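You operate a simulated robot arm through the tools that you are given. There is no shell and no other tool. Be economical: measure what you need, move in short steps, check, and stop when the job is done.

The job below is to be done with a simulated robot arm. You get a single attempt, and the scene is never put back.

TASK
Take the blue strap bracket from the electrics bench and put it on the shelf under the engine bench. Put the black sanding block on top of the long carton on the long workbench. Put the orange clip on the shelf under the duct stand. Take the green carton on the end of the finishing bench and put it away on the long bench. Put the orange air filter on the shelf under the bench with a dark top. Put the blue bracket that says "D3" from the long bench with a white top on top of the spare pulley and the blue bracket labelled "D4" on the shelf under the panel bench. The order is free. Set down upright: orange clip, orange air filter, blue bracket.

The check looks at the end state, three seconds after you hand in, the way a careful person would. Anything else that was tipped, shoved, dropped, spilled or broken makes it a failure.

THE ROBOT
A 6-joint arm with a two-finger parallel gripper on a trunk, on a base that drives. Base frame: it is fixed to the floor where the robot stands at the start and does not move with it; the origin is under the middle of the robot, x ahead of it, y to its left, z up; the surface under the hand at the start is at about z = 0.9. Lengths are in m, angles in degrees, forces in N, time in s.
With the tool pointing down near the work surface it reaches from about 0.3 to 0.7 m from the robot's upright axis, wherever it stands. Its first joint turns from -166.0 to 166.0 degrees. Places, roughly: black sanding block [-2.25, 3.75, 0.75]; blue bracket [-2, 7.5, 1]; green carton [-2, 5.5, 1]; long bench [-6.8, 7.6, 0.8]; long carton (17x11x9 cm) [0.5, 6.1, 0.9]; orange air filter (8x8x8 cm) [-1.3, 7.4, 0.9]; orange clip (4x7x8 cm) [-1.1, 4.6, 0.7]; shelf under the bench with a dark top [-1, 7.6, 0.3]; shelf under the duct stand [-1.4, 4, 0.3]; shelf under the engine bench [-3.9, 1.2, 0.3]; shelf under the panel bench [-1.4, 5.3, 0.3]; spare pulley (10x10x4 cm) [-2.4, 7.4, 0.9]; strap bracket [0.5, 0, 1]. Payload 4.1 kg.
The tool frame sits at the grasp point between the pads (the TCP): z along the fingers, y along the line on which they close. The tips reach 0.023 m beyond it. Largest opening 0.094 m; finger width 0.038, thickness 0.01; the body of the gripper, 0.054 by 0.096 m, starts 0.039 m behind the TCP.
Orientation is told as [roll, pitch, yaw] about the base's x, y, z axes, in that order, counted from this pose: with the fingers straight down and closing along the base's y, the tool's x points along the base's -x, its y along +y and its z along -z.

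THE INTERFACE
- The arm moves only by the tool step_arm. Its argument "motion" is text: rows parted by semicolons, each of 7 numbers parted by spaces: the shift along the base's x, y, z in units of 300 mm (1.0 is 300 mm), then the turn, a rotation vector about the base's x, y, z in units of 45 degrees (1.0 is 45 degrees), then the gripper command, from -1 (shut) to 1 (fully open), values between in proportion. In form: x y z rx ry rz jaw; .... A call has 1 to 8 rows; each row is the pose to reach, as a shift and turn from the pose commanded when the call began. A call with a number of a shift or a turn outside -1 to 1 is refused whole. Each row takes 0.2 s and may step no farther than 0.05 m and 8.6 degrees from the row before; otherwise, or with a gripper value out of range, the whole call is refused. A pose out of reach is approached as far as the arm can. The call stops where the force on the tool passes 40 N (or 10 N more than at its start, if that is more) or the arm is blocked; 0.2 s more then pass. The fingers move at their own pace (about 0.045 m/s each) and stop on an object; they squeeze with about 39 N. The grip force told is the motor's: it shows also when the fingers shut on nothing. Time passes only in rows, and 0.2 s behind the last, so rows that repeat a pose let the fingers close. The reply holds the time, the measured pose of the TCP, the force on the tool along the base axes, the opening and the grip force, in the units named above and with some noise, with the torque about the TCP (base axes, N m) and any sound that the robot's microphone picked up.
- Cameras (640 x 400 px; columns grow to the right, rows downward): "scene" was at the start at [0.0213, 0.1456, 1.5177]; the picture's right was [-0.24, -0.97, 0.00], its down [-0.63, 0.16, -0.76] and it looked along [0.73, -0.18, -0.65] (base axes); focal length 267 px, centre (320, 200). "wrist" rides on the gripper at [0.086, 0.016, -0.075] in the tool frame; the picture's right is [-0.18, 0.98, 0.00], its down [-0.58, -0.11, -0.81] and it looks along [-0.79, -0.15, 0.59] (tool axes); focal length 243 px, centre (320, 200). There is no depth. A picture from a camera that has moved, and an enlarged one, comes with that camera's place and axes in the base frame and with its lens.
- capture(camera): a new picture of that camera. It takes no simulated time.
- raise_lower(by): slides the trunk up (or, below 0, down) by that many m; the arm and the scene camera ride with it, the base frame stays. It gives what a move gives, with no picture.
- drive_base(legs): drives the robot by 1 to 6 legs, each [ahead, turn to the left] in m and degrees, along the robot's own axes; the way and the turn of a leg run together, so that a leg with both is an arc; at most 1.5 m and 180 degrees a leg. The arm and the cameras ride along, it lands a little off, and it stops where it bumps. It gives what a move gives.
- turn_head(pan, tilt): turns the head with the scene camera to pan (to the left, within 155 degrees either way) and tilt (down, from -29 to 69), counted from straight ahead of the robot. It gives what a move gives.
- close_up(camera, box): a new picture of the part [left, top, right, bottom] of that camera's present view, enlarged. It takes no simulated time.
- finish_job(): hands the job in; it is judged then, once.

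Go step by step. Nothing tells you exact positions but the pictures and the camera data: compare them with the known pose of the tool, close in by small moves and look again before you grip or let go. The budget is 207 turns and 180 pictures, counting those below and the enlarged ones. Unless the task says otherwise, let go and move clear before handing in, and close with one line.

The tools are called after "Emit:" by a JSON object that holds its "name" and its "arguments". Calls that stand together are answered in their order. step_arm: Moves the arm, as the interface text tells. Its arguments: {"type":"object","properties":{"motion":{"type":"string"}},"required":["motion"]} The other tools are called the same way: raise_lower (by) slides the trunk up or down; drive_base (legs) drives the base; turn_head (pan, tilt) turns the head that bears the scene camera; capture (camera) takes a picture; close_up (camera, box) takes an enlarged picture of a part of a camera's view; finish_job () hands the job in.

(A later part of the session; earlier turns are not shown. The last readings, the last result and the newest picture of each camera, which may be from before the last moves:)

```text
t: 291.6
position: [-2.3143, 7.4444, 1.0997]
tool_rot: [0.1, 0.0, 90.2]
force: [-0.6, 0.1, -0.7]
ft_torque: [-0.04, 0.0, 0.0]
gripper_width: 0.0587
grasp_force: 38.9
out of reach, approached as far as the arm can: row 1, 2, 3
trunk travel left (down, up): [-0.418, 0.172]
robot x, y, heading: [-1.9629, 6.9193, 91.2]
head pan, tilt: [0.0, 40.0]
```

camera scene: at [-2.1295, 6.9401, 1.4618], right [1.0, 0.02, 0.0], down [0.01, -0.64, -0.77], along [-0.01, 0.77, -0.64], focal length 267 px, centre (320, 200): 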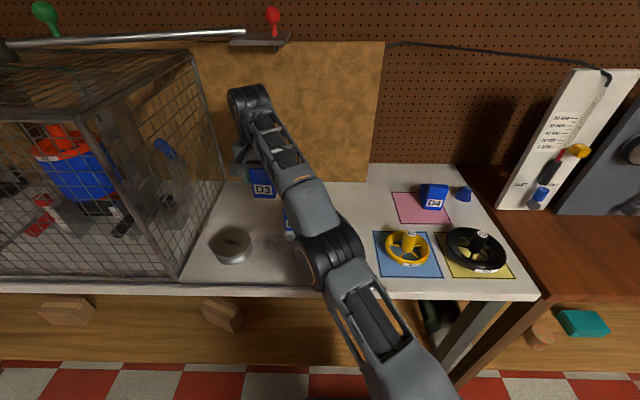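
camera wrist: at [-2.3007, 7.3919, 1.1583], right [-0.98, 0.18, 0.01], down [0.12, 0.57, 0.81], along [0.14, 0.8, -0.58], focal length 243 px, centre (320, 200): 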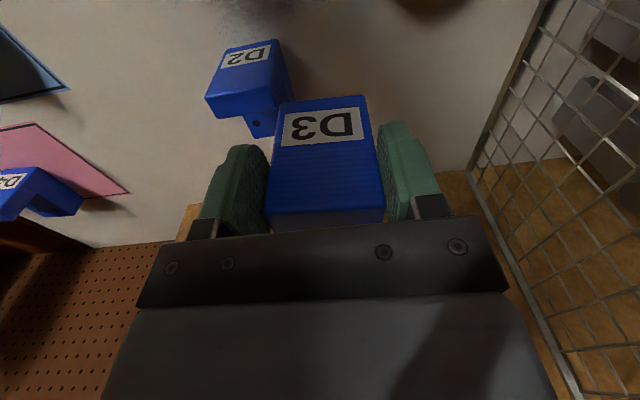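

The elbow is stuck straight. I'll use the base for the fine positioning: turn 4.4° left and back off 6 cm, which puts the bracket over the pulley.

Emit:
{"name": "drive_base", "arguments": {"legs": [[0, 4.4], [-0.06, 0]]}}

Emit:
{"name": "capture", "arguments": {"camera": "wrist"}}

Emit:
{"name": "capture", "arguments": {"camera": "scene"}}

```text
t: 293.1
position: [-2.3474, 7.3563, 1.0996]
tool_rot: [0.2, -0.1, 94.5]
force: [-0.3, -0.4, -0.5]
ft_torque: [-0.02, -0.03, -0.01]
gripper_width: 0.0582
grasp_force: 38.8
trunk travel left (down, up): [-0.418, 0.172]
robot x, y, heading: [-1.9563, 6.8607, 95.4]
head pan, tilt: [0.0, 40.0]
```

```text
73 pictures are left
camera wrist: at [-2.3575, 7.2689, 1.1745], right [-0.99, 0.11, 0.0], down [0.06, 0.59, 0.81], along [0.08, 0.8, -0.59], focal length 243 px, centre (320, 200)
```

wrist: 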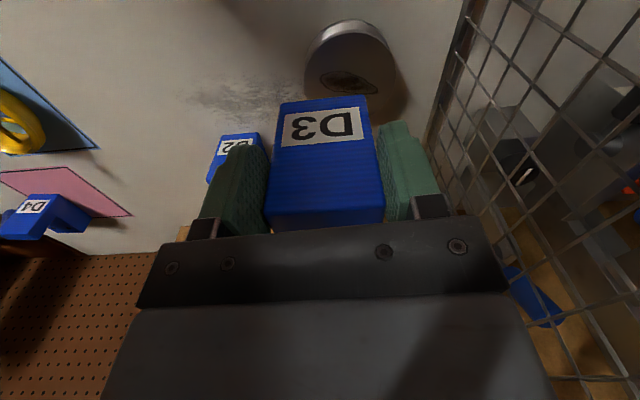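

```text
72 pictures are left
camera scene: at [-2.1249, 6.8679, 1.4618], right [1.0, 0.09, 0.0], down [0.06, -0.64, -0.77], along [-0.07, 0.76, -0.64], focal length 267 px, centre (320, 200)
```

scene: 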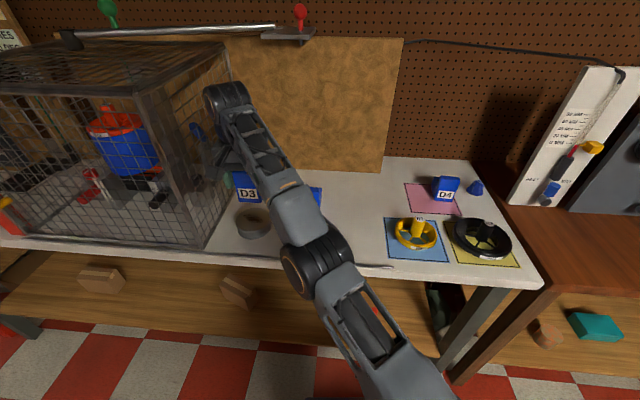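

The bracket is about 1.5 cm to the right of the pulley's middle. A small turn corrects it; then I'll try lowering with the arm.

Emit:
{"name": "drive_base", "arguments": {"legs": [[0, 1.7], [0.015, 0]]}}

Emit:
{"name": "step_arm", "arguments": {"motion": "0 0 -0.06 0 0 0 -1;0 0 -0.12 0 0 0 -1"}}

Emit:
{"name": "capture", "arguments": {"camera": "wrist"}}

```text
t: 294.2
position: [-2.3638, 7.3601, 1.0984]
tool_rot: [0.1, 0.0, 96.2]
force: [-0.1, 0.9, -1.6]
ft_torque: [-0.03, 0.03, 0.02]
gripper_width: 0.0583
grasp_force: 38.9
trunk travel left (down, up): [-0.418, 0.172]
robot x, y, heading: [-1.9583, 6.8747, 96.9]
head pan, tilt: [0.0, 40.0]
```

```text
t: 294.8
position: [-2.3639, 7.3638, 1.0876]
tool_rot: [-0.5, 0.9, 96.3]
force: [-0.7, -0.1, -1.2]
ft_torque: [-0.04, -0.03, -0.03]
gripper_width: 0.0582
grasp_force: 39.0
out of reach, approached as far as the arm can: row 1, 2
trunk travel left (down, up): [-0.418, 0.172]
robot x, y, heading: [-1.9587, 6.8735, 97.2]
head pan, tilt: [0.0, 40.0]
```

```text
71 pictures are left
camera wrist: at [-2.3736, 7.2752, 1.1641], right [-1.0, 0.08, -0.01], down [0.04, 0.6, 0.8], along [0.07, 0.8, -0.6], focal length 243 px, centre (320, 200)
```

wrist: 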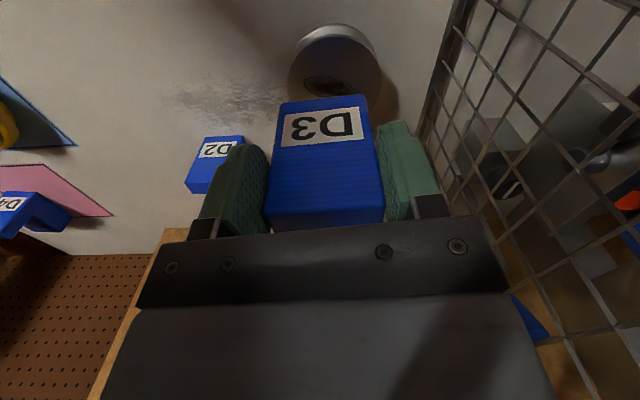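

I'll lower with the trunk instead: 6 cm, then check.

Emit:
{"name": "raise_lower", "arguments": {"by": -0.06}}

Emit:
{"name": "capture", "arguments": {"camera": "wrist"}}

Emit:
{"name": "close_up", "arguments": {"camera": "scene", "box": [180, 140, 340, 260]}}

```text
t: 295.8
position: [-2.364, 7.3619, 1.0281]
tool_rot: [-0.5, 0.9, 96.2]
force: [-0.2, -0.1, -1.8]
ft_torque: [-0.02, 0.0, -0.01]
gripper_width: 0.0583
grasp_force: 38.7
trunk travel left (down, up): [-0.358, 0.232]
robot x, y, heading: [-1.9605, 6.874, 97.3]
head pan, tilt: [0.0, 40.0]
```

```text
70 pictures are left
camera wrist: at [-2.3734, 7.275, 1.1043], right [-1.0, 0.08, -0.01], down [0.04, 0.6, 0.8], along [0.07, 0.8, -0.6], focal length 243 px, centre (320, 200)
```

wrist: 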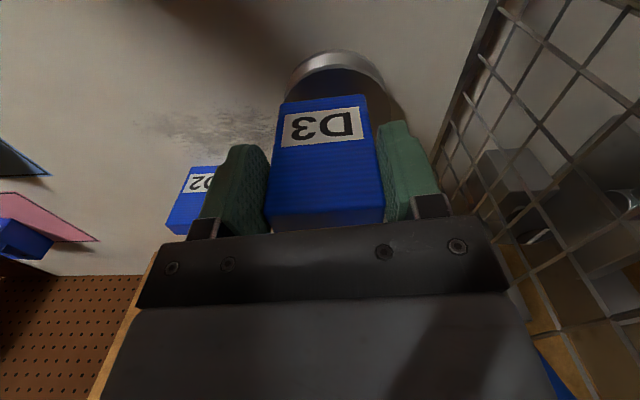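

```text
3.33 times, centred on (260, 200) of scene
camera zoom: at [-2.1269, 6.8782, 1.4018], right [0.99, 0.12, 0.0], down [0.08, -0.64, -0.77], along [-0.1, 0.76, -0.64], focal length 888 px, centre (520, 200)
```

zoom: 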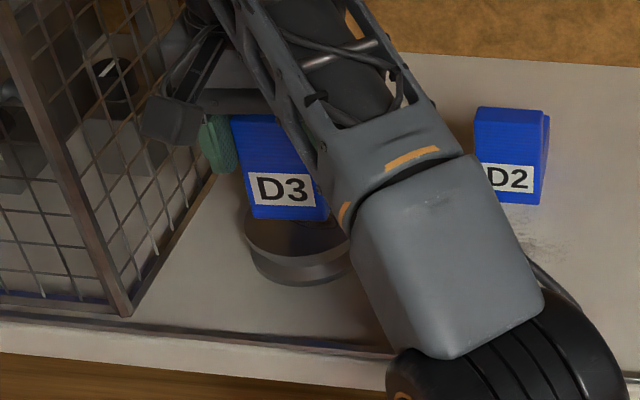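

D3 is well over the pulley. Lowering the trunk in small bits.

Emit:
{"name": "raise_lower", "arguments": {"by": -0.02}}

Emit:
{"name": "raise_lower", "arguments": {"by": -0.006}}

```text
t: 296.5
position: [-2.364, 7.3626, 1.0074]
tool_rot: [-0.5, 1.0, 96.2]
force: [-1.2, -0.1, -0.9]
ft_torque: [-0.02, -0.03, 0.0]
gripper_width: 0.0579
grasp_force: 39.7
trunk travel left (down, up): [-0.338, 0.252]
robot x, y, heading: [-1.958, 6.8722, 97.1]
head pan, tilt: [0.0, 40.0]
```

```text
t: 297.0
position: [-2.364, 7.3615, 1.0021]
tool_rot: [-0.6, 1.0, 96.2]
force: [-1.5, 0.1, -1.0]
ft_torque: [-0.01, -0.01, -0.01]
gripper_width: 0.0581
grasp_force: 39.4
trunk travel left (down, up): [-0.332, 0.258]
robot x, y, heading: [-1.9617, 6.8735, 97.3]
head pan, tilt: [0.0, 40.0]
```

Emit:
{"name": "raise_lower", "arguments": {"by": -0.004}}

Emit:
{"name": "raise_lower", "arguments": {"by": -0.003}}

Emit:
{"name": "close_up", "arguments": {"camera": "scene", "box": [180, 140, 340, 260]}}

```text
t: 297.6
position: [-2.3642, 7.3631, 0.9986]
tool_rot: [-0.5, 1.0, 96.3]
force: [0.2, 0.1, -2.0]
ft_torque: [-0.02, 0.0, -0.02]
gripper_width: 0.058
grasp_force: 38.9
trunk travel left (down, up): [-0.328, 0.262]
robot x, y, heading: [-1.956, 6.8747, 96.9]
head pan, tilt: [0.0, 40.0]
```

```text
t: 298.1
position: [-2.3654, 7.3616, 0.9955]
tool_rot: [-0.5, 0.8, 96.1]
force: [-0.4, -1.1, -0.6]
ft_torque: [-0.04, -0.01, -0.02]
gripper_width: 0.0579
grasp_force: 38.6
trunk travel left (down, up): [-0.325, 0.265]
robot x, y, heading: [-1.9631, 6.8727, 97.0]
head pan, tilt: [0.0, 40.0]
```

```text
3.33 times, centred on (260, 200) of scene
camera zoom: at [-2.127, 6.8782, 1.3688], right [0.99, 0.12, 0.0], down [0.08, -0.64, -0.77], along [-0.1, 0.76, -0.64], focal length 888 px, centre (520, 200)
```

zoom: 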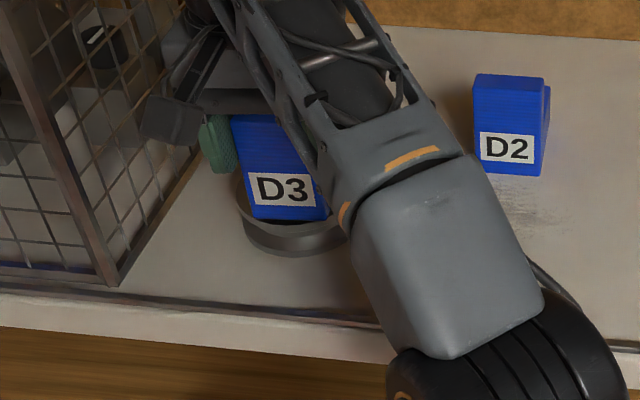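

Nicely centred, nearly touching. Continue.

Emit:
{"name": "raise_lower", "arguments": {"by": -0.004}}

Emit:
{"name": "raise_lower", "arguments": {"by": -0.004}}

Emit:
{"name": "raise_lower", "arguments": {"by": -0.003}}

```text
t: 298.6
position: [-2.3648, 7.3615, 0.9914]
tool_rot: [-0.3, 0.7, 96.2]
force: [1.4, 0.2, 9.0]
ft_torque: [0.72, 0.19, -0.12]
gripper_width: 0.0581
grasp_force: 39.0
trunk travel left (down, up): [-0.321, 0.269]
robot x, y, heading: [-1.959, 6.8781, 97.1]
head pan, tilt: [0.0, 40.0]
```

```text
t: 299.1
position: [-2.3628, 7.3616, 0.9905]
tool_rot: [-0.4, 0.6, 96.2]
force: [3.6, 1.2, 20.2]
ft_torque: [0.79, 0.22, -0.25]
gripper_width: 0.0577
grasp_force: 38.8
trunk travel left (down, up): [-0.317, 0.273]
robot x, y, heading: [-1.9612, 6.871, 97.2]
head pan, tilt: [0.0, 40.0]
```

```text
t: 299.6
position: [-2.3629, 7.3594, 0.987]
tool_rot: [-0.4, 0.8, 96.4]
force: [1.8, 2.2, 27.8]
ft_torque: [0.37, 0.32, -0.06]
gripper_width: 0.0574
grasp_force: 38.9
trunk travel left (down, up): [-0.314, 0.276]
robot x, y, heading: [-1.9546, 6.8753, 96.9]
head pan, tilt: [0.0, 40.0]
```

In contact. Ease up 4 mm and open gently.

Emit:
{"name": "raise_lower", "arguments": {"by": 0.005}}

Emit:
{"name": "step_arm", "arguments": {"motion": "0 0 0 0 0 0 0.4;0 0 0 0 0 0 0.7;0 0 0 0 0 0 1;0 0 0 0 0 0 1;0 0 0 0 0 0 1"}}

Emit:
{"name": "raise_lower", "arguments": {"by": 0.12}}

Emit:
{"name": "capture", "arguments": {"camera": "wrist"}}

Emit:
{"name": "close_up", "arguments": {"camera": "scene", "box": [180, 140, 340, 260]}}

```text
t: 300.2
position: [-2.3638, 7.3624, 0.986]
tool_rot: [-0.7, 1.0, 96.3]
force: [1.1, -1.1, 3.9]
ft_torque: [0.32, 0.06, -0.07]
gripper_width: 0.0574
grasp_force: 38.6
trunk travel left (down, up): [-0.319, 0.271]
robot x, y, heading: [-1.9622, 6.8741, 97.1]
head pan, tilt: [0.0, 40.0]
```

```text
t: 301.4
position: [-2.3661, 7.3623, 0.9888]
tool_rot: [-0.5, 0.9, 96.2]
force: [-1.1, 0.4, -0.3]
ft_torque: [-0.01, -0.04, 0.03]
gripper_width: 0.0942
grasp_force: 0.1
trunk travel left (down, up): [-0.319, 0.271]
robot x, y, heading: [-1.9576, 6.8733, 97.2]
head pan, tilt: [0.0, 40.0]
```

```text
t: 302.9
position: [-2.3645, 7.3615, 1.1091]
tool_rot: [-0.5, 0.9, 96.2]
force: [-1.2, 0.2, -0.4]
ft_torque: [0.01, -0.02, -0.03]
gripper_width: 0.094
grasp_force: 0.1
trunk travel left (down, up): [-0.439, 0.151]
robot x, y, heading: [-1.9544, 6.874, 97.0]
head pan, tilt: [0.0, 40.0]
```

```text
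67 pictures are left
camera wrist: at [-2.3735, 7.275, 1.1851], right [-1.0, 0.08, -0.01], down [0.04, 0.6, 0.8], along [0.07, 0.8, -0.6], focal length 243 px, centre (320, 200)
```

wrist: 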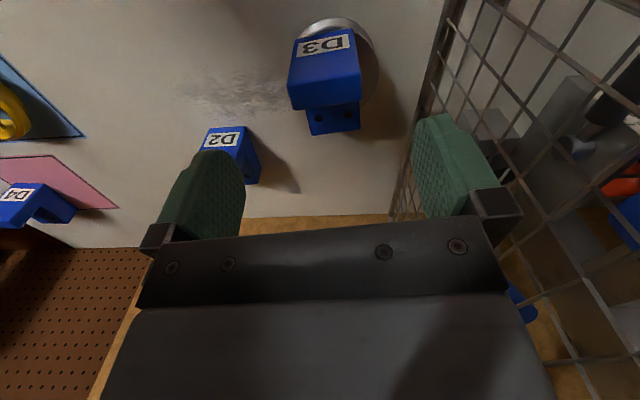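

```text
3.33 times, centred on (260, 200) of scene
camera zoom: at [-2.1271, 6.8782, 1.4828], right [0.99, 0.12, 0.0], down [0.08, -0.64, -0.77], along [-0.1, 0.76, -0.64], focal length 888 px, centre (520, 200)
```

zoom: 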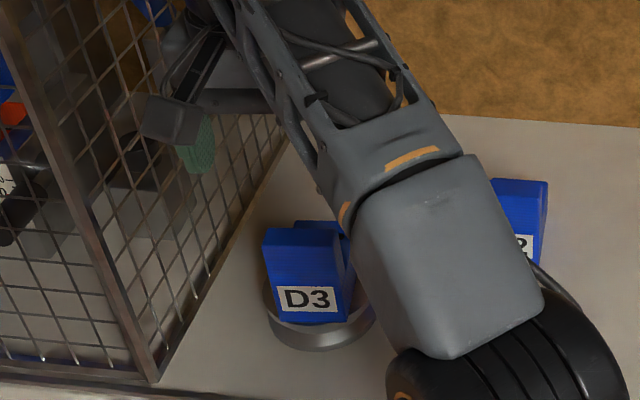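

D3 stands on the pulley. I'll back away 0.3 m and free the straightened elbow in open space.

Emit:
{"name": "drive_base", "arguments": {"legs": [[-0.35, 0]]}}

Emit:
{"name": "step_arm", "arguments": {"motion": "0.03 -0.1 -0.1 0 0 0 1;0.06 -0.2 -0.2 0 0 0 1;0.1 -0.3 -0.3 0 0 0 1;0.13 -0.38 -0.38 0 0 0 1"}}

Emit:
{"name": "capture", "arguments": {"camera": "scene"}}

```text
t: 305.2
position: [-2.3218, 7.0091, 1.11]
tool_rot: [-0.5, 0.9, 96.4]
force: [-0.5, -0.2, -0.5]
ft_torque: [0.01, -0.02, 0.0]
gripper_width: 0.0941
grasp_force: 0.1
trunk travel left (down, up): [-0.439, 0.151]
robot x, y, heading: [-1.9144, 6.5239, 97.5]
head pan, tilt: [0.0, 40.0]
```

```text
t: 306.2
position: [-2.3213, 7.0092, 1.1086]
tool_rot: [-0.4, 1.0, 96.4]
force: [-0.4, -0.6, 0.3]
ft_torque: [-0.04, -0.01, -0.02]
gripper_width: 0.0938
grasp_force: 0.0
out of reach, approached as far as the arm can: row 1, 2, 3, 4
trunk travel left (down, up): [-0.439, 0.151]
robot x, y, heading: [-1.9087, 6.5224, 97.2]
head pan, tilt: [0.0, 40.0]
```

```text
65 pictures are left
camera scene: at [-2.0825, 6.5263, 1.4828], right [0.99, 0.13, 0.0], down [0.08, -0.64, -0.77], along [-0.1, 0.76, -0.64], focal length 267 px, centre (320, 200)
```

scene: 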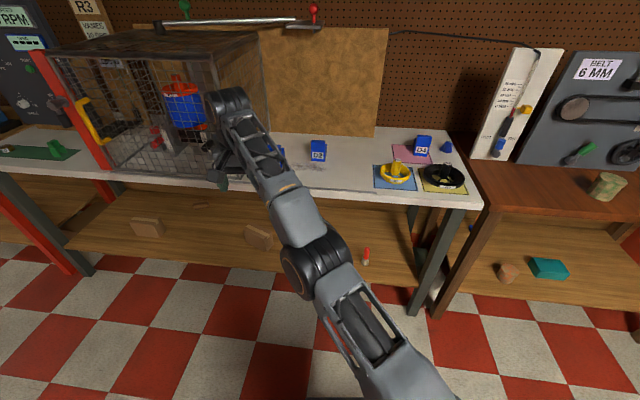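

Still stuck. I'll try small pure-downward steps, which worked a little before.

Emit:
{"name": "step_arm", "arguments": {"motion": "0 0 -0.02 0 0 0 1;0 0 -0.04 0 0 0 1;0 0 -0.06 0 0 0 1;0 0 -0.08 0 0 0 1;0 0 -0.1 0 0 0 1;0 0 -0.12 0 0 0 1;0 0 -0.14 0 0 0 1;0 0 -0.16 0 0 0 1"}}

```text
t: 308.0
position: [-2.3233, 7.0115, 1.0948]
tool_rot: [-1.5, 2.0, 96.4]
force: [-0.3, 0.0, -0.3]
ft_torque: [0.01, 0.01, -0.01]
gripper_width: 0.094
grasp_force: 0.1
out of reach, approached as far as the arm can: row 2, 3, 4, 5, 6, 7, 8
trunk travel left (down, up): [-0.439, 0.151]
robot x, y, heading: [-1.9159, 6.5246, 97.2]
head pan, tilt: [0.0, 40.0]
```

I'll test upward-and-inward small steps instead.

Emit:
{"name": "step_arm", "arguments": {"motion": "0.01 -0.02 0.06 0 0 0 1;0.03 -0.05 0.12 0 0 0 1;0.06 -0.1 0.18 0 0 0 1;0.1 -0.15 0.24 0 0 0 1;0.14 -0.22 0.3 0 0 0 1"}}

Emit:
{"name": "step_arm", "arguments": {"motion": "0 0 -0.05 0 0 0 1;0.03 -0.04 -0.1 0 0 0 1;0.06 -0.1 -0.15 0 0 0 1"}}

```text
t: 309.2
position: [-2.2842, 6.945, 1.1813]
tool_rot: [-0.5, 1.0, 96.3]
force: [0.6, -0.9, -0.5]
ft_torque: [0.0, 0.01, 0.0]
gripper_width: 0.0941
grasp_force: 0.0
out of reach, approached as far as the arm can: row 1, 2, 3
trunk travel left (down, up): [-0.439, 0.151]
robot x, y, heading: [-1.9113, 6.5244, 97.4]
head pan, tilt: [0.0, 40.0]
```

```text
t: 310.0
position: [-2.2637, 6.9141, 1.139]
tool_rot: [-0.5, 0.9, 96.4]
force: [-0.3, -0.3, -1.1]
ft_torque: [-0.06, 0.0, -0.01]
gripper_width: 0.0937
grasp_force: 0.1
trunk travel left (down, up): [-0.439, 0.151]
robot x, y, heading: [-1.9117, 6.5228, 97.4]
head pan, tilt: [0.0, 40.0]
```

The elbow is free again. I'll tuck the arm, raise the trunk 0.12 for better reach, and reposition before D4.

Emit:
{"name": "step_arm", "arguments": {"motion": "0.15 0 0 0 0 0 1;0.3 0 0 0 0 0 1;0.45 0 0 0 0 0 1;0.6 0 0 0 0 0 1;0.75 0 0 0 0 0 1;0.85 0 0 0 0 0 1"}}

Emit:
{"name": "raise_lower", "arguments": {"by": 0.12}}

Emit:
{"name": "drive_base", "arguments": {"legs": [[0, -21.2], [0.46, 0], [0, 13.8]]}}

Emit:
{"name": "capture", "arguments": {"camera": "scene"}}

Emit:
{"name": "capture", "arguments": {"camera": "wrist"}}

```text
t: 311.4
position: [-2.0077, 6.9146, 1.1393]
tool_rot: [-0.5, 0.9, 96.4]
force: [-0.4, -0.3, 0.4]
ft_torque: [0.0, 0.0, 0.05]
gripper_width: 0.0941
grasp_force: 0.1
trunk travel left (down, up): [-0.439, 0.151]
robot x, y, heading: [-1.9148, 6.5266, 97.5]
head pan, tilt: [0.0, 40.0]
```

```text
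t: 312.9
position: [-2.0078, 6.9149, 1.2582]
tool_rot: [-0.5, 0.9, 96.3]
force: [1.0, 0.7, -0.1]
ft_torque: [-0.03, -0.01, -0.01]
gripper_width: 0.0941
grasp_force: 0.0
trunk travel left (down, up): [-0.559, 0.031]
robot x, y, heading: [-1.9125, 6.5199, 97.4]
head pan, tilt: [0.0, 40.0]
```

```text
t: 317.6
position: [-1.8483, 7.3654, 1.2595]
tool_rot: [-0.4, 0.9, 89.1]
force: [0.0, 0.2, 0.5]
ft_torque: [-0.01, -0.02, -0.02]
gripper_width: 0.094
grasp_force: 0.1
trunk travel left (down, up): [-0.559, 0.031]
robot x, y, heading: [-1.802, 6.9681, 90.0]
head pan, tilt: [0.0, 40.0]
```

```text
64 pictures are left
camera scene: at [-1.9715, 6.9904, 1.6028], right [1.0, 0.0, 0.0], down [0.0, -0.64, -0.77], along [0.0, 0.77, -0.64], focal length 267 px, centre (320, 200)
```

scene: 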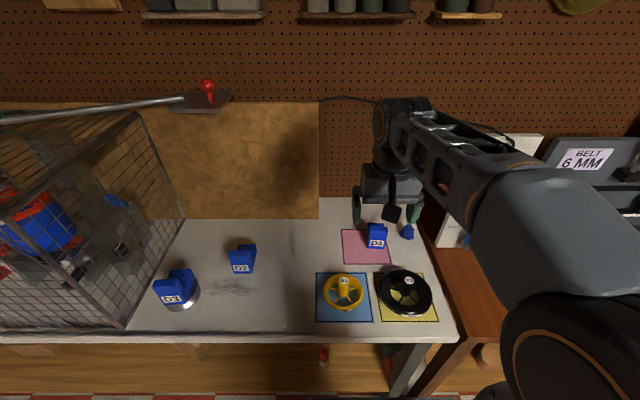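

```text
63 pictures are left
camera wrist: at [-1.8682, 7.2801, 1.3351], right [-0.98, 0.2, -0.01], down [0.11, 0.59, 0.8], along [0.17, 0.78, -0.6], focal length 243 px, centre (320, 200)
```

wrist: 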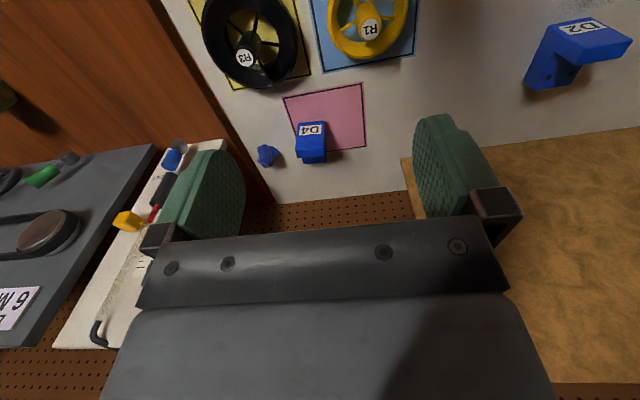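

D4 stands near (-1.785, 7.576), with a small blue lump to its right. I'll go above it.

Emit:
{"name": "step_arm", "arguments": {"motion": "0.06 0.13 0 0 -0.01 0 1;0.12 0.27 0 0.01 -0.02 0 1;0.18 0.4 -0.03 0.01 -0.02 0 1;0.2 0.53 -0.1 0.01 -0.02 0 1;0.2 0.63 -0.22 0.01 -0.02 0 1;0.2 0.68 -0.37 0.01 -0.02 0 1;0.2 0.7 -0.53 0.01 -0.02 0 1"}}

Emit:
{"name": "capture", "arguments": {"camera": "wrist"}}

```text
t: 319.2
position: [-1.7874, 7.5774, 1.098]
tool_rot: [-1.4, 0.3, 89.0]
force: [-0.2, 0.5, -0.6]
ft_torque: [-0.02, 0.01, -0.02]
gripper_width: 0.0939
grasp_force: 0.1
trunk travel left (down, up): [-0.559, 0.031]
robot x, y, heading: [-1.803, 6.9666, 89.9]
head pan, tilt: [0.0, 40.0]
```

```text
62 pictures are left
camera wrist: at [-1.8091, 7.4906, 1.1739], right [-0.98, 0.2, -0.03], down [0.1, 0.59, 0.8], along [0.18, 0.79, -0.59], focal length 243 px, centre (320, 200)
```

wrist: 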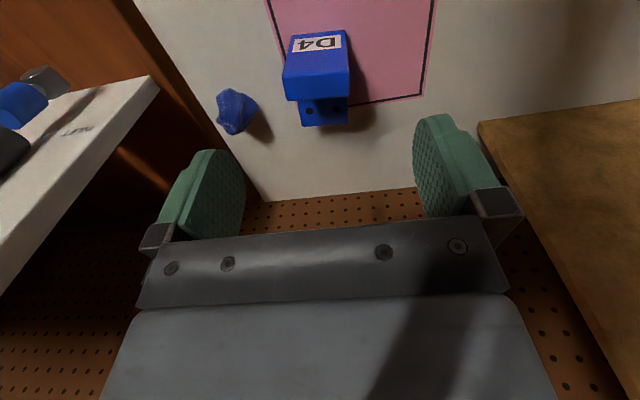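

D4's wall centre is (-1.780, 7.591). Descending to grip height.

Emit:
{"name": "step_arm", "arguments": {"motion": "0.015 0.04 -0.1 0.02 0 0 1;0.023 0.045 -0.25 0.03 0 0 1;0.023 0.045 -0.38 0.03 0 0 1;0.023 0.045 -0.465 0.03 0 0 1"}}

Emit:
{"name": "capture", "arguments": {"camera": "wrist"}}

```text
t: 320.2
position: [-1.7811, 7.5897, 0.9594]
tool_rot: [-1.4, -0.9, 88.9]
force: [0.7, 0.1, -0.1]
ft_torque: [0.04, 0.02, 0.0]
gripper_width: 0.094
grasp_force: 0.0
trunk travel left (down, up): [-0.559, 0.031]
robot x, y, heading: [-1.8068, 6.9611, 90.1]
head pan, tilt: [0.0, 40.0]
```

```text
61 pictures are left
camera wrist: at [-1.802, 7.501, 1.0325], right [-0.98, 0.2, -0.02], down [0.1, 0.57, 0.82], along [0.18, 0.8, -0.58], focal length 243 px, centre (320, 200)
```

wrist: 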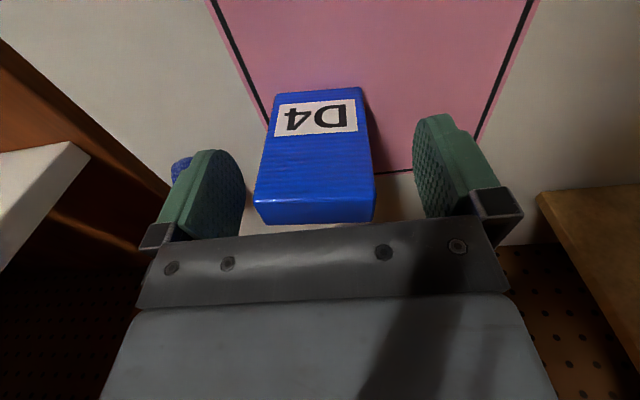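

Straddling D4 cleanly; closing and lifting while drawing back.

Emit:
{"name": "step_arm", "arguments": {"motion": "0 0 0 0 0 0 -1;0 0 0 0 0 0 -1;0 0 0 0 0 0 -1;0 0 0 0 0 0 -1"}}

Emit:
{"name": "step_arm", "arguments": {"motion": "0 0 0.1 0 0 0 -1;0 0 0.25 0 0 0 -1;0 -0.04 0.4 0 0 0 -1;0 -0.15 0.5 0 0 0 -1;0 -0.3 0.53 0 0 0 -1;0 -0.45 0.53 0 0 0 -1;0 -0.6 0.53 0 0 0 -1;0 -0.72 0.53 0 0 0 -1"}}

Emit:
{"name": "capture", "arguments": {"camera": "wrist"}}

Emit:
{"name": "capture", "arguments": {"camera": "scene"}}

```text
t: 321.2
position: [-1.7809, 7.5887, 0.9605]
tool_rot: [-1.4, -0.9, 89.0]
force: [0.6, 1.0, -0.1]
ft_torque: [0.07, -0.02, -0.01]
gripper_width: 0.0574
grasp_force: 38.6
trunk travel left (down, up): [-0.559, 0.031]
robot x, y, heading: [-1.8048, 6.9686, 89.8]
head pan, tilt: [0.0, 40.0]
```

```text
t: 323.0
position: [-1.7818, 7.3725, 1.1196]
tool_rot: [-1.4, -1.0, 89.1]
force: [-0.1, -0.2, -1.3]
ft_torque: [0.0, -0.03, 0.01]
gripper_width: 0.0575
grasp_force: 39.4
trunk travel left (down, up): [-0.559, 0.031]
robot x, y, heading: [-1.8034, 6.9656, 89.9]
head pan, tilt: [0.0, 40.0]
```

```text
60 pictures are left
camera wrist: at [-1.802, 7.2848, 1.1923], right [-0.98, 0.2, -0.02], down [0.1, 0.57, 0.82], along [0.18, 0.8, -0.57], focal length 243 px, centre (320, 200)
```

wrist: 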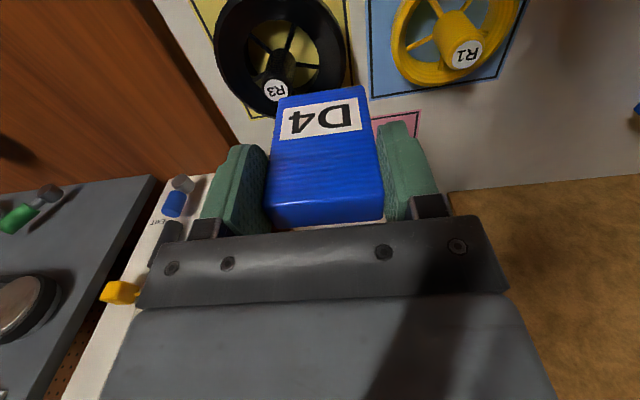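

```text
59 pictures are left
camera scene: at [-1.9713, 6.9899, 1.6028], right [1.0, 0.0, 0.0], down [0.0, -0.64, -0.77], along [0.0, 0.77, -0.64], focal length 267 px, centre (320, 200)
```

scene: 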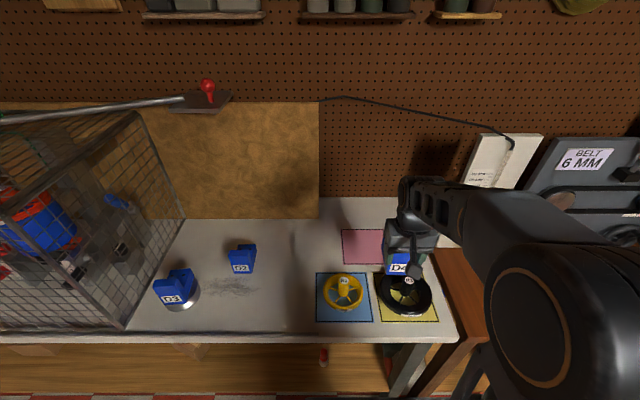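

D4 is held. I'll back away and drive round to the aisle beside the panel bench.

Emit:
{"name": "drive_base", "arguments": {"legs": [[-0.5, 0], [0, -90], [1.45, 0], [0, -90], [1.15, 0]]}}

Emit:
{"name": "turn_head", "arguments": {"pan": -75, "tilt": 35}}

Emit:
{"name": "capture", "arguments": {"camera": "scene"}}

```text
t: 345.8
position: [-0.394, 4.9234, 1.119]
tool_rot: [-1.4, -0.9, -91.4]
force: [-0.9, -0.2, 0.0]
ft_torque: [0.04, -0.01, -0.03]
gripper_width: 0.0572
grasp_force: 39.0
trunk travel left (down, up): [-0.559, 0.031]
robot x, y, heading: [-0.364, 5.3313, -90.5]
head pan, tilt: [0.0, 40.0]
```

```text
t: 347.3
position: [-0.3941, 4.9243, 1.1186]
tool_rot: [-1.4, -0.9, -91.4]
force: [0.1, 0.0, -0.8]
ft_torque: [0.03, 0.01, 0.02]
gripper_width: 0.0577
grasp_force: 39.0
trunk travel left (down, up): [-0.559, 0.031]
robot x, y, heading: [-0.3719, 5.3297, -90.9]
head pan, tilt: [-75.0, 35.0]
```

```text
58 pictures are left
camera scene: at [-0.2861, 5.368, 1.6104], right [-0.25, 0.97, 0.0], down [0.56, 0.14, -0.82], along [-0.79, -0.21, -0.57], focal length 267 px, centre (320, 200)
```

scene: 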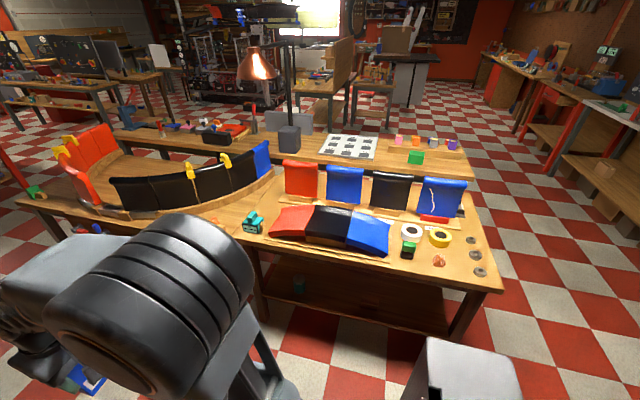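

The panel bench is quite low (top near z 0.65), so the shelf gap is tight. I'll face it and lower the trunk to look in.

Emit:
{"name": "drive_base", "arguments": {"legs": [[0, -89.5]]}}

Emit:
{"name": "raise_lower", "arguments": {"by": -0.4}}

Emit:
{"name": "turn_head", "arguments": {"pan": 0, "tilt": 30}}

Emit:
{"name": "capture", "arguments": {"camera": "scene"}}

Emit:
{"name": "capture", "arguments": {"camera": "wrist"}}

```text
t: 351.5
position: [-0.7749, 5.3575, 1.1191]
tool_rot: [-1.4, -0.9, 178.7]
force: [0.8, -0.6, -1.3]
ft_torque: [0.03, -0.03, 0.0]
gripper_width: 0.0573
grasp_force: 38.7
trunk travel left (down, up): [-0.559, 0.031]
robot x, y, heading: [-0.3698, 5.3292, 179.5]
head pan, tilt: [-75.0, 35.0]
```

```text
t: 355.3
position: [-0.7746, 5.3581, 0.7202]
tool_rot: [-1.4, -0.8, 178.7]
force: [-0.6, 0.1, -0.6]
ft_torque: [0.02, -0.06, -0.01]
gripper_width: 0.057
grasp_force: 39.6
trunk travel left (down, up): [-0.159, 0.431]
robot x, y, heading: [-0.369, 5.3341, 179.6]
head pan, tilt: [-75.0, 35.0]
```

```text
t: 356.8
position: [-0.775, 5.3576, 0.7201]
tool_rot: [-1.3, -0.9, 178.8]
force: [-0.6, -0.8, -1.2]
ft_torque: [0.0, 0.0, 0.02]
gripper_width: 0.0575
grasp_force: 39.0
trunk travel left (down, up): [-0.159, 0.431]
robot x, y, heading: [-0.3663, 5.3297, 179.6]
head pan, tilt: [0.0, 30.0]
```

```text
57 pictures are left
camera scene: at [-0.3994, 5.1654, 1.2182], right [0.01, 1.0, 0.0], down [0.5, 0.0, -0.87], along [-0.87, 0.01, -0.5], focal length 267 px, centre (320, 200)
```

scene: 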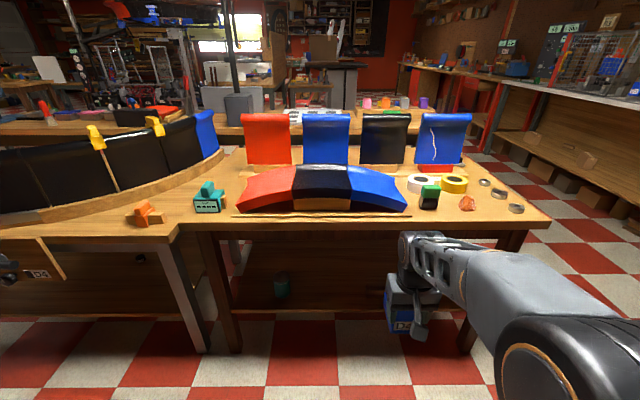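

```text
56 pictures are left
camera wrist: at [-0.6888, 5.3371, 0.7922], right [-0.21, -0.98, -0.02], down [-0.57, 0.1, 0.82], along [-0.8, 0.18, -0.58], focal length 243 px, centre (320, 200)
```

wrist: 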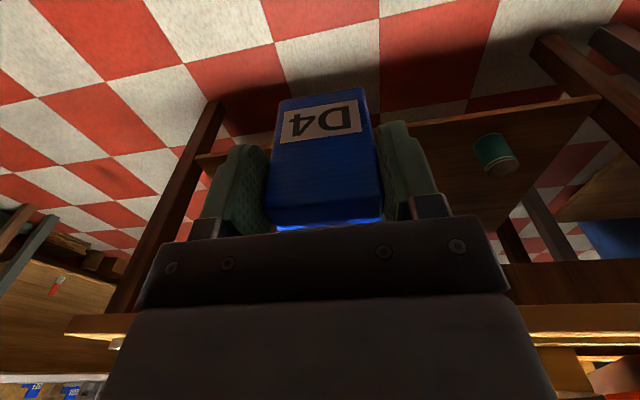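

Measured: bench underside about 0.70, shelf about 0.29, only a can at y≈5.0. I'll lower the trunk fully so the forearm enters level, and bring the bracket low before going in.

Emit:
{"name": "raise_lower", "arguments": {"by": -0.15}}

Emit:
{"name": "step_arm", "arguments": {"motion": "-0.06 0.02 -0.1 0 0 0 -1;-0.12 0.04 -0.22 0 0 0 -1;-0.15 0.06 -0.36 0 0 0 -1;-0.15 0.08 -0.5 0 0 0 -1;-0.15 0.1 -0.62 0 0 0 -1"}}

Emit:
{"name": "capture", "arguments": {"camera": "scene"}}

Emit:
{"name": "capture", "arguments": {"camera": "wrist"}}

```text
t: 358.6
position: [-0.7751, 5.3575, 0.5685]
tool_rot: [-1.4, -0.9, 178.7]
force: [-0.2, 1.0, -0.3]
ft_torque: [0.02, -0.01, -0.01]
gripper_width: 0.0578
grasp_force: 38.5
trunk travel left (down, up): [-0.009, 0.581]
robot x, y, heading: [-0.3672, 5.3331, 179.8]
head pan, tilt: [0.0, 30.0]
```

```text
t: 359.8
position: [-0.8195, 5.3885, 0.3838]
tool_rot: [-1.4, -0.9, 178.6]
force: [0.3, 0.1, -0.5]
ft_torque: [0.01, -0.02, -0.01]
gripper_width: 0.0573
grasp_force: 38.7
trunk travel left (down, up): [-0.009, 0.581]
robot x, y, heading: [-0.3643, 5.3301, 179.6]
head pan, tilt: [0.0, 30.0]
```

```text
55 pictures are left
camera scene: at [-0.3992, 5.1653, 1.0682], right [0.01, 1.0, 0.0], down [0.5, 0.0, -0.87], along [-0.87, 0.01, -0.5], focal length 267 px, centre (320, 200)
```

scene: 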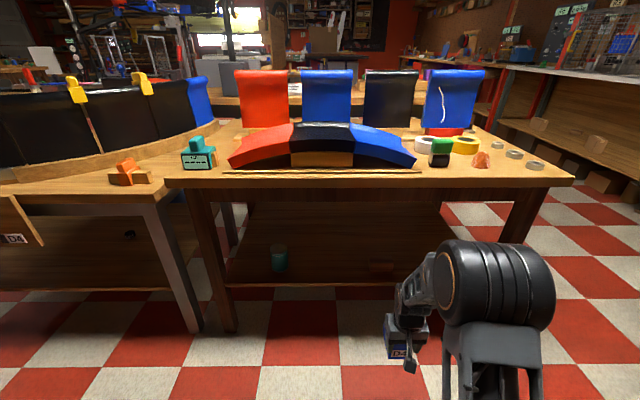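

```text
54 pictures are left
camera wrist: at [-0.7338, 5.367, 0.4561], right [-0.21, -0.98, -0.02], down [-0.57, 0.1, 0.82], along [-0.8, 0.18, -0.57], focal length 243 px, centre (320, 200)
```

wrist: 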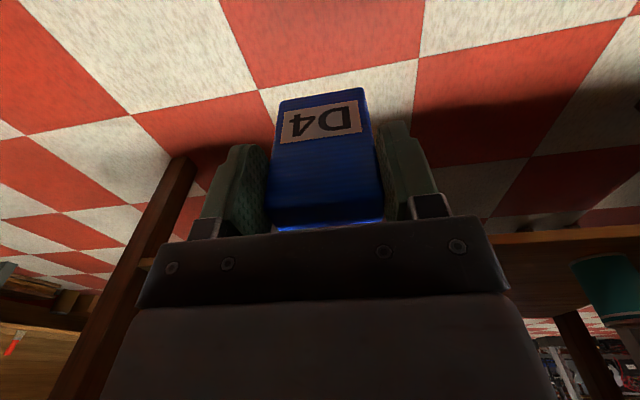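

There seems to be another low thing on the shelf near y≈5.42; I'll enlarge.

Emit:
{"name": "close_up", "arguments": {"camera": "scene", "box": [200, 180, 440, 330]}}

```text
2.67 times, centred on (320, 255) of scene
camera zoom: at [-0.3992, 5.1653, 1.0682], right [0.01, 1.0, 0.0], down [0.5, 0.0, -0.87], along [-0.87, 0.01, -0.5], focal length 711 px, centre (320, 53)
```

zoom: 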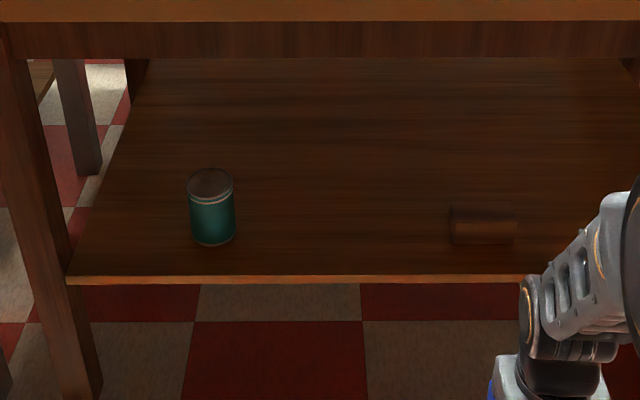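

An apron hangs to about z 0.65, and there's a wooden block at y 5.35-5.44 and a can at y≈5.02. I'll stretch the arm low and almost straight outside, then drive in along a line to (-1.17, 5.18).

Emit:
{"name": "drive_base", "arguments": {"legs": [[-0.12, 0]]}}

Emit:
{"name": "step_arm", "arguments": {"motion": "-0.14 -0.05 -0.01 0 0 0 -1;-0.28 -0.1 -0.03 0 0 0 -1;-0.42 -0.15 -0.05 0 0 0 -1;-0.56 -0.19 -0.06 0 0 0 -1"}}

Emit:
{"name": "drive_base", "arguments": {"legs": [[0, 9.8]]}}

Emit:
{"name": "capture", "arguments": {"camera": "scene"}}

Emit:
{"name": "capture", "arguments": {"camera": "wrist"}}

```text
t: 361.0
position: [-0.6999, 5.3876, 0.3839]
tool_rot: [-1.4, -0.9, 178.7]
force: [-0.6, 0.7, -0.8]
ft_torque: [0.03, -0.02, 0.02]
gripper_width: 0.0573
grasp_force: 39.1
trunk travel left (down, up): [-0.009, 0.581]
robot x, y, heading: [-0.2459, 5.3345, 179.9]
head pan, tilt: [0.0, 30.0]
```

```text
t: 362.0
position: [-0.8679, 5.3289, 0.3653]
tool_rot: [-1.4, -0.9, 178.7]
force: [-0.6, 0.6, -0.6]
ft_torque: [-0.06, -0.01, -0.01]
gripper_width: 0.0575
grasp_force: 38.6
trunk travel left (down, up): [-0.009, 0.581]
robot x, y, heading: [-0.2481, 5.3312, 179.5]
head pan, tilt: [0.0, 30.0]
```

```text
t: 363.1
position: [-0.8584, 5.2232, 0.365]
tool_rot: [-1.5, -0.9, -171.4]
force: [-0.1, -0.1, -1.6]
ft_torque: [0.04, -0.04, 0.03]
gripper_width: 0.0575
grasp_force: 38.6
trunk travel left (down, up): [-0.009, 0.581]
robot x, y, heading: [-0.2467, 5.3318, -170.6]
head pan, tilt: [0.0, 30.0]
```

```text
52 pictures are left
camera scene: at [-0.2501, 5.1615, 1.0682], right [-0.16, 0.99, 0.0], down [0.49, 0.08, -0.87], along [-0.85, -0.14, -0.5], focal length 267 px, centre (320, 200)
```

scene: 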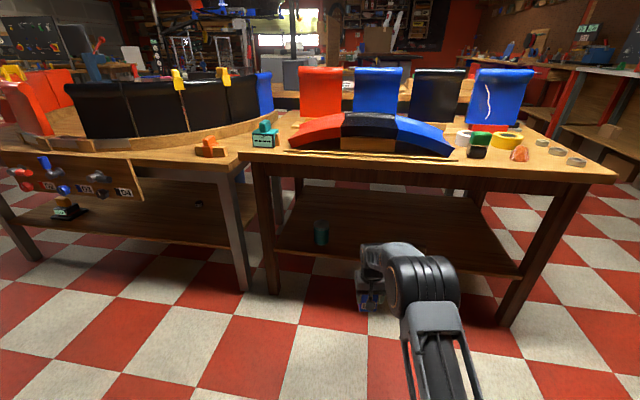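

```text
51 pictures are left
camera wrist: at [-0.7708, 5.218, 0.4385], right [-0.04, -1.0, -0.02], down [-0.58, 0.0, 0.82], along [-0.82, 0.04, -0.58], focal length 243 px, centre (320, 200)
```

wrist: 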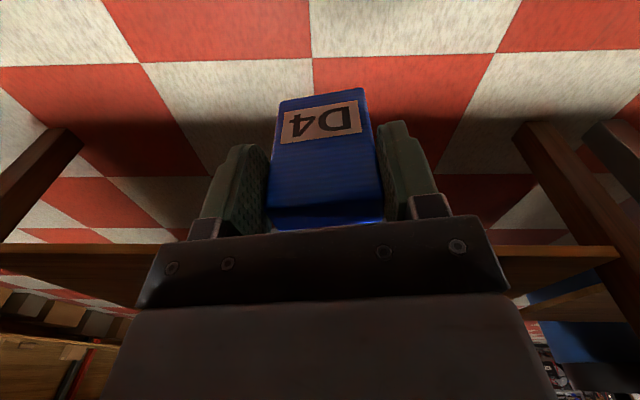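

I'll stretch a bit further to flatten the forearm (r≈0.665), keeping the bracket just above shelf level.

Emit:
{"name": "step_arm", "arguments": {"motion": "-0.07 -0.012 0.01 0 0 0 -1;-0.14 -0.023 0.015 0 0 0 -1"}}

Emit:
{"name": "drive_base", "arguments": {"legs": [[0.14, 0]]}}

Emit:
{"name": "capture", "arguments": {"camera": "scene"}}

Emit:
{"name": "capture", "arguments": {"camera": "wrist"}}

```text
t: 363.7
position: [-0.901, 5.2163, 0.3693]
tool_rot: [-1.4, -0.8, -171.4]
force: [0.3, -0.7, -0.4]
ft_torque: [-0.04, -0.03, 0.02]
gripper_width: 0.0573
grasp_force: 38.9
trunk travel left (down, up): [-0.009, 0.581]
robot x, y, heading: [-0.2462, 5.3325, -170.5]
head pan, tilt: [0.0, 30.0]
```

```text
t: 365.0
position: [-1.0364, 5.1935, 0.3701]
tool_rot: [-1.4, -0.7, -171.4]
force: [16.6, -2.5, 1.7]
ft_torque: [-0.15, -0.94, -0.15]
gripper_width: 0.0574
grasp_force: 38.8
trunk travel left (down, up): [-0.009, 0.581]
robot x, y, heading: [-0.3839, 5.3067, -170.4]
head pan, tilt: [0.0, 30.0]
```

```text
50 pictures are left
camera scene: at [-0.3859, 5.1387, 1.0681], right [-0.17, 0.99, 0.0], down [0.49, 0.08, -0.87], along [-0.85, -0.14, -0.5], focal length 267 px, centre (320, 200)
```

scene: 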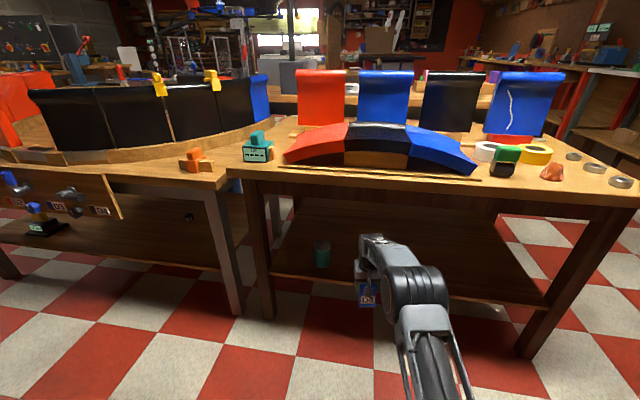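

```text
49 pictures are left
camera wrist: at [-0.9485, 5.188, 0.4429], right [-0.03, -1.0, -0.02], down [-0.58, 0.0, 0.82], along [-0.82, 0.04, -0.58], focal length 243 px, centre (320, 200)
```

wrist: 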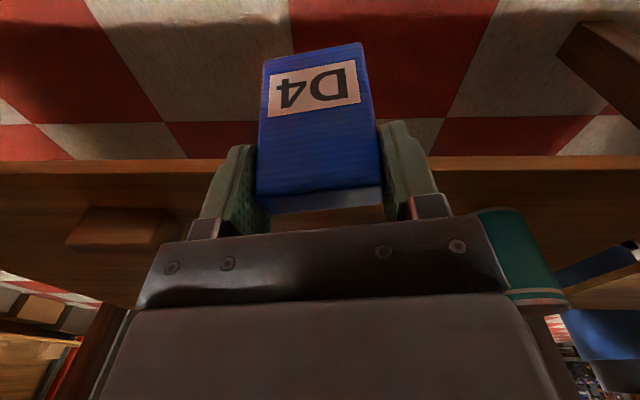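

The bracket's foot touched the shelf edge: the shelf is slightly higher than I thought. I'll back off and inspect.

Emit:
{"name": "drive_base", "arguments": {"legs": [[-0.12, 0]]}}

Emit:
{"name": "capture", "arguments": {"camera": "wrist"}}

Emit:
{"name": "close_up", "arguments": {"camera": "scene", "box": [280, 200, 460, 320]}}

```text
t: 366.2
position: [-0.9186, 5.2127, 0.3684]
tool_rot: [-1.4, -0.8, -171.4]
force: [-0.3, 0.3, -1.2]
ft_torque: [-0.02, -0.02, -0.03]
gripper_width: 0.0574
grasp_force: 38.7
trunk travel left (down, up): [-0.009, 0.581]
robot x, y, heading: [-0.265, 5.3294, -171.0]
head pan, tilt: [0.0, 30.0]
```

```text
48 pictures are left
camera wrist: at [-0.8295, 5.2081, 0.4426], right [-0.03, -1.0, -0.02], down [-0.58, 0.0, 0.82], along [-0.82, 0.04, -0.58], focal length 243 px, centre (320, 200)
```

wrist: 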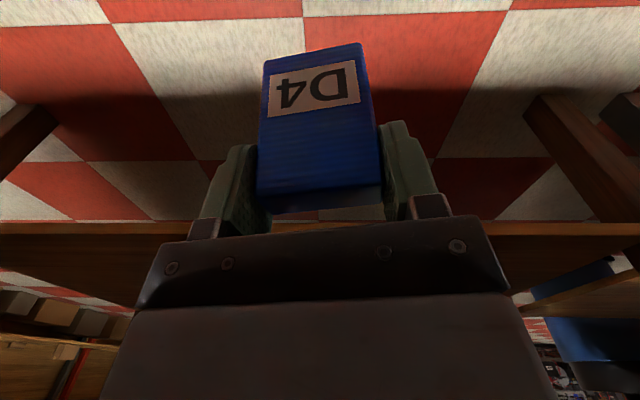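

```text
3.33 times, centred on (370, 260) of scene
camera zoom: at [-0.2672, 5.1587, 1.0682], right [-0.17, 0.99, 0.0], down [0.49, 0.08, -0.87], along [-0.85, -0.14, -0.5], focal length 888 px, centre (153, 0)
```

zoom: 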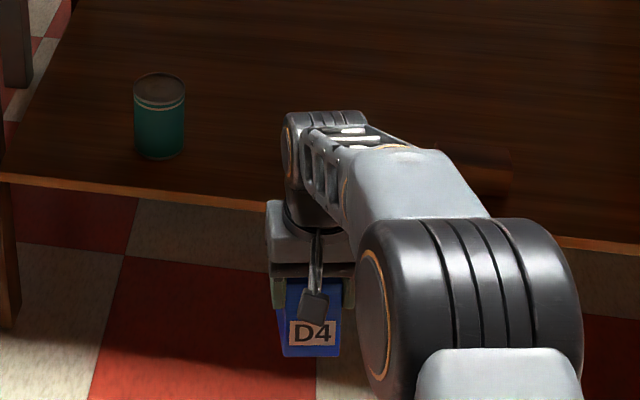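

The bracket slid and tipped about 11° in the grip, foot down. Tilting the tool the opposite way levels it and also moves the wrist out from the apron. I'll do that and raise 3 cm.

Emit:
{"name": "step_arm", "arguments": {"motion": "0 0 0.05 -0.019 0.12 0 -1;0 0 0.1 -0.038 0.2415 0 -1"}}

Emit:
{"name": "capture", "arguments": {"camera": "wrist"}}

Emit:
{"name": "close_up", "arguments": {"camera": "scene", "box": [280, 200, 460, 320]}}

```text
t: 366.8
position: [-0.9173, 5.2139, 0.3985]
tool_rot: [-1.3, -11.9, -171.4]
force: [-0.3, 0.4, -1.4]
ft_torque: [-0.01, 0.03, -0.03]
gripper_width: 0.0576
grasp_force: 39.1
trunk travel left (down, up): [-0.009, 0.581]
robot x, y, heading: [-0.2619, 5.3261, -170.4]
head pan, tilt: [0.0, 30.0]
```

```text
46 pictures are left
camera wrist: at [-0.8175, 5.21, 0.4545], right [-0.04, -1.0, 0.02], down [-0.41, 0.03, 0.91], along [-0.91, 0.03, -0.41], focal length 243 px, centre (320, 200)
```

wrist: 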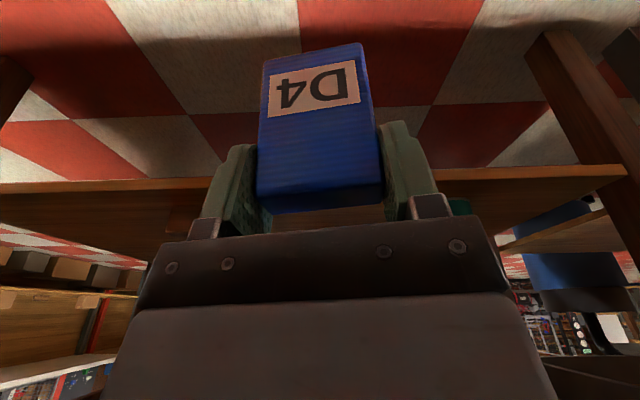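

```text
3.33 times, centred on (370, 260) of scene
camera zoom: at [-0.2674, 5.1587, 1.0681], right [-0.17, 0.99, 0.0], down [0.49, 0.08, -0.87], along [-0.85, -0.14, -0.5], focal length 888 px, centre (153, 0)
```

zoom: 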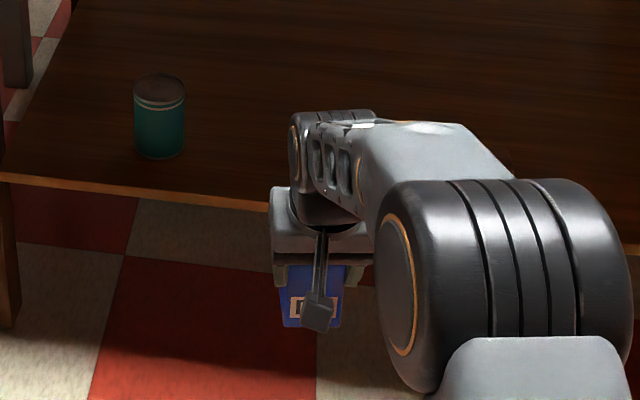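

The foot still droops about 6°; tilting a bit more.

Emit:
{"name": "step_arm", "arguments": {"motion": "0 0 0 -0.021 0.135 0 -1;0 0 0 -0.021 0.135 0 -1"}}

Emit:
{"name": "capture", "arguments": {"camera": "wrist"}}

Emit:
{"name": "capture", "arguments": {"camera": "scene"}}

```text
t: 367.4
position: [-0.9175, 5.2138, 0.3986]
tool_rot: [-1.3, -18.0, -171.2]
force: [0.7, -1.6, -1.4]
ft_torque: [0.04, -0.02, 0.03]
gripper_width: 0.0576
grasp_force: 38.6
trunk travel left (down, up): [-0.009, 0.581]
robot x, y, heading: [-0.264, 5.3261, -170.6]
head pan, tilt: [0.0, 30.0]
```

```text
44 pictures are left
camera wrist: at [-0.812, 5.211, 0.4433], right [-0.03, -1.0, 0.04], down [-0.31, 0.04, 0.95], along [-0.95, 0.02, -0.31], focal length 243 px, centre (320, 200)
```

wrist: 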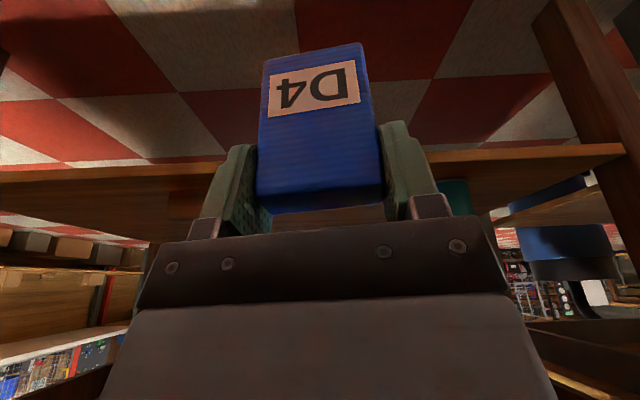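

```text
43 pictures are left
camera scene: at [-0.2673, 5.1587, 1.0682], right [-0.17, 0.99, 0.0], down [0.49, 0.08, -0.87], along [-0.85, -0.14, -0.5], focal length 267 px, centre (320, 200)
```

scene: 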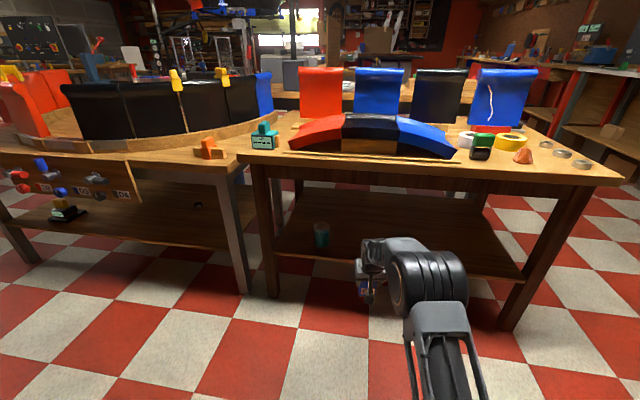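

Now it looks level, foot about 2 cm above shelf height, with the wrist staying outside the apron. I'll raise 1.5 cm more and drive in 0.21 m.

Emit:
{"name": "step_arm", "arguments": {"motion": "0 0 0.05 0 0 0 -1"}}

Emit:
{"name": "drive_base", "arguments": {"legs": [[0.14, 0]]}}

Emit:
{"name": "capture", "arguments": {"camera": "wrist"}}

```text
t: 367.8
position: [-0.9174, 5.2132, 0.4151]
tool_rot: [-1.3, -17.9, -171.5]
force: [0.0, 0.0, 0.0]
ft_torque: [0.06, -0.02, 0.0]
gripper_width: 0.0576
grasp_force: 38.8
trunk travel left (down, up): [-0.009, 0.581]
robot x, y, heading: [-0.2625, 5.3307, -170.5]
head pan, tilt: [0.0, 30.0]
```

```text
t: 369.2
position: [-1.0566, 5.19, 0.4143]
tool_rot: [-1.3, -17.9, -171.3]
force: [0.5, 1.1, -1.0]
ft_torque: [-0.01, -0.02, 0.02]
gripper_width: 0.0576
grasp_force: 38.8
trunk travel left (down, up): [-0.009, 0.581]
robot x, y, heading: [-0.4049, 5.3052, -170.5]
head pan, tilt: [0.0, 30.0]
```

```text
42 pictures are left
camera wrist: at [-0.9521, 5.188, 0.4588], right [-0.03, -1.0, 0.04], down [-0.31, 0.04, 0.95], along [-0.95, 0.02, -0.31], focal length 243 px, centre (320, 200)
```

wrist: 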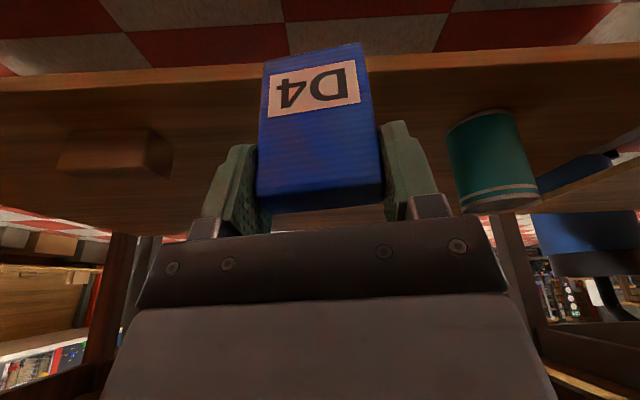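

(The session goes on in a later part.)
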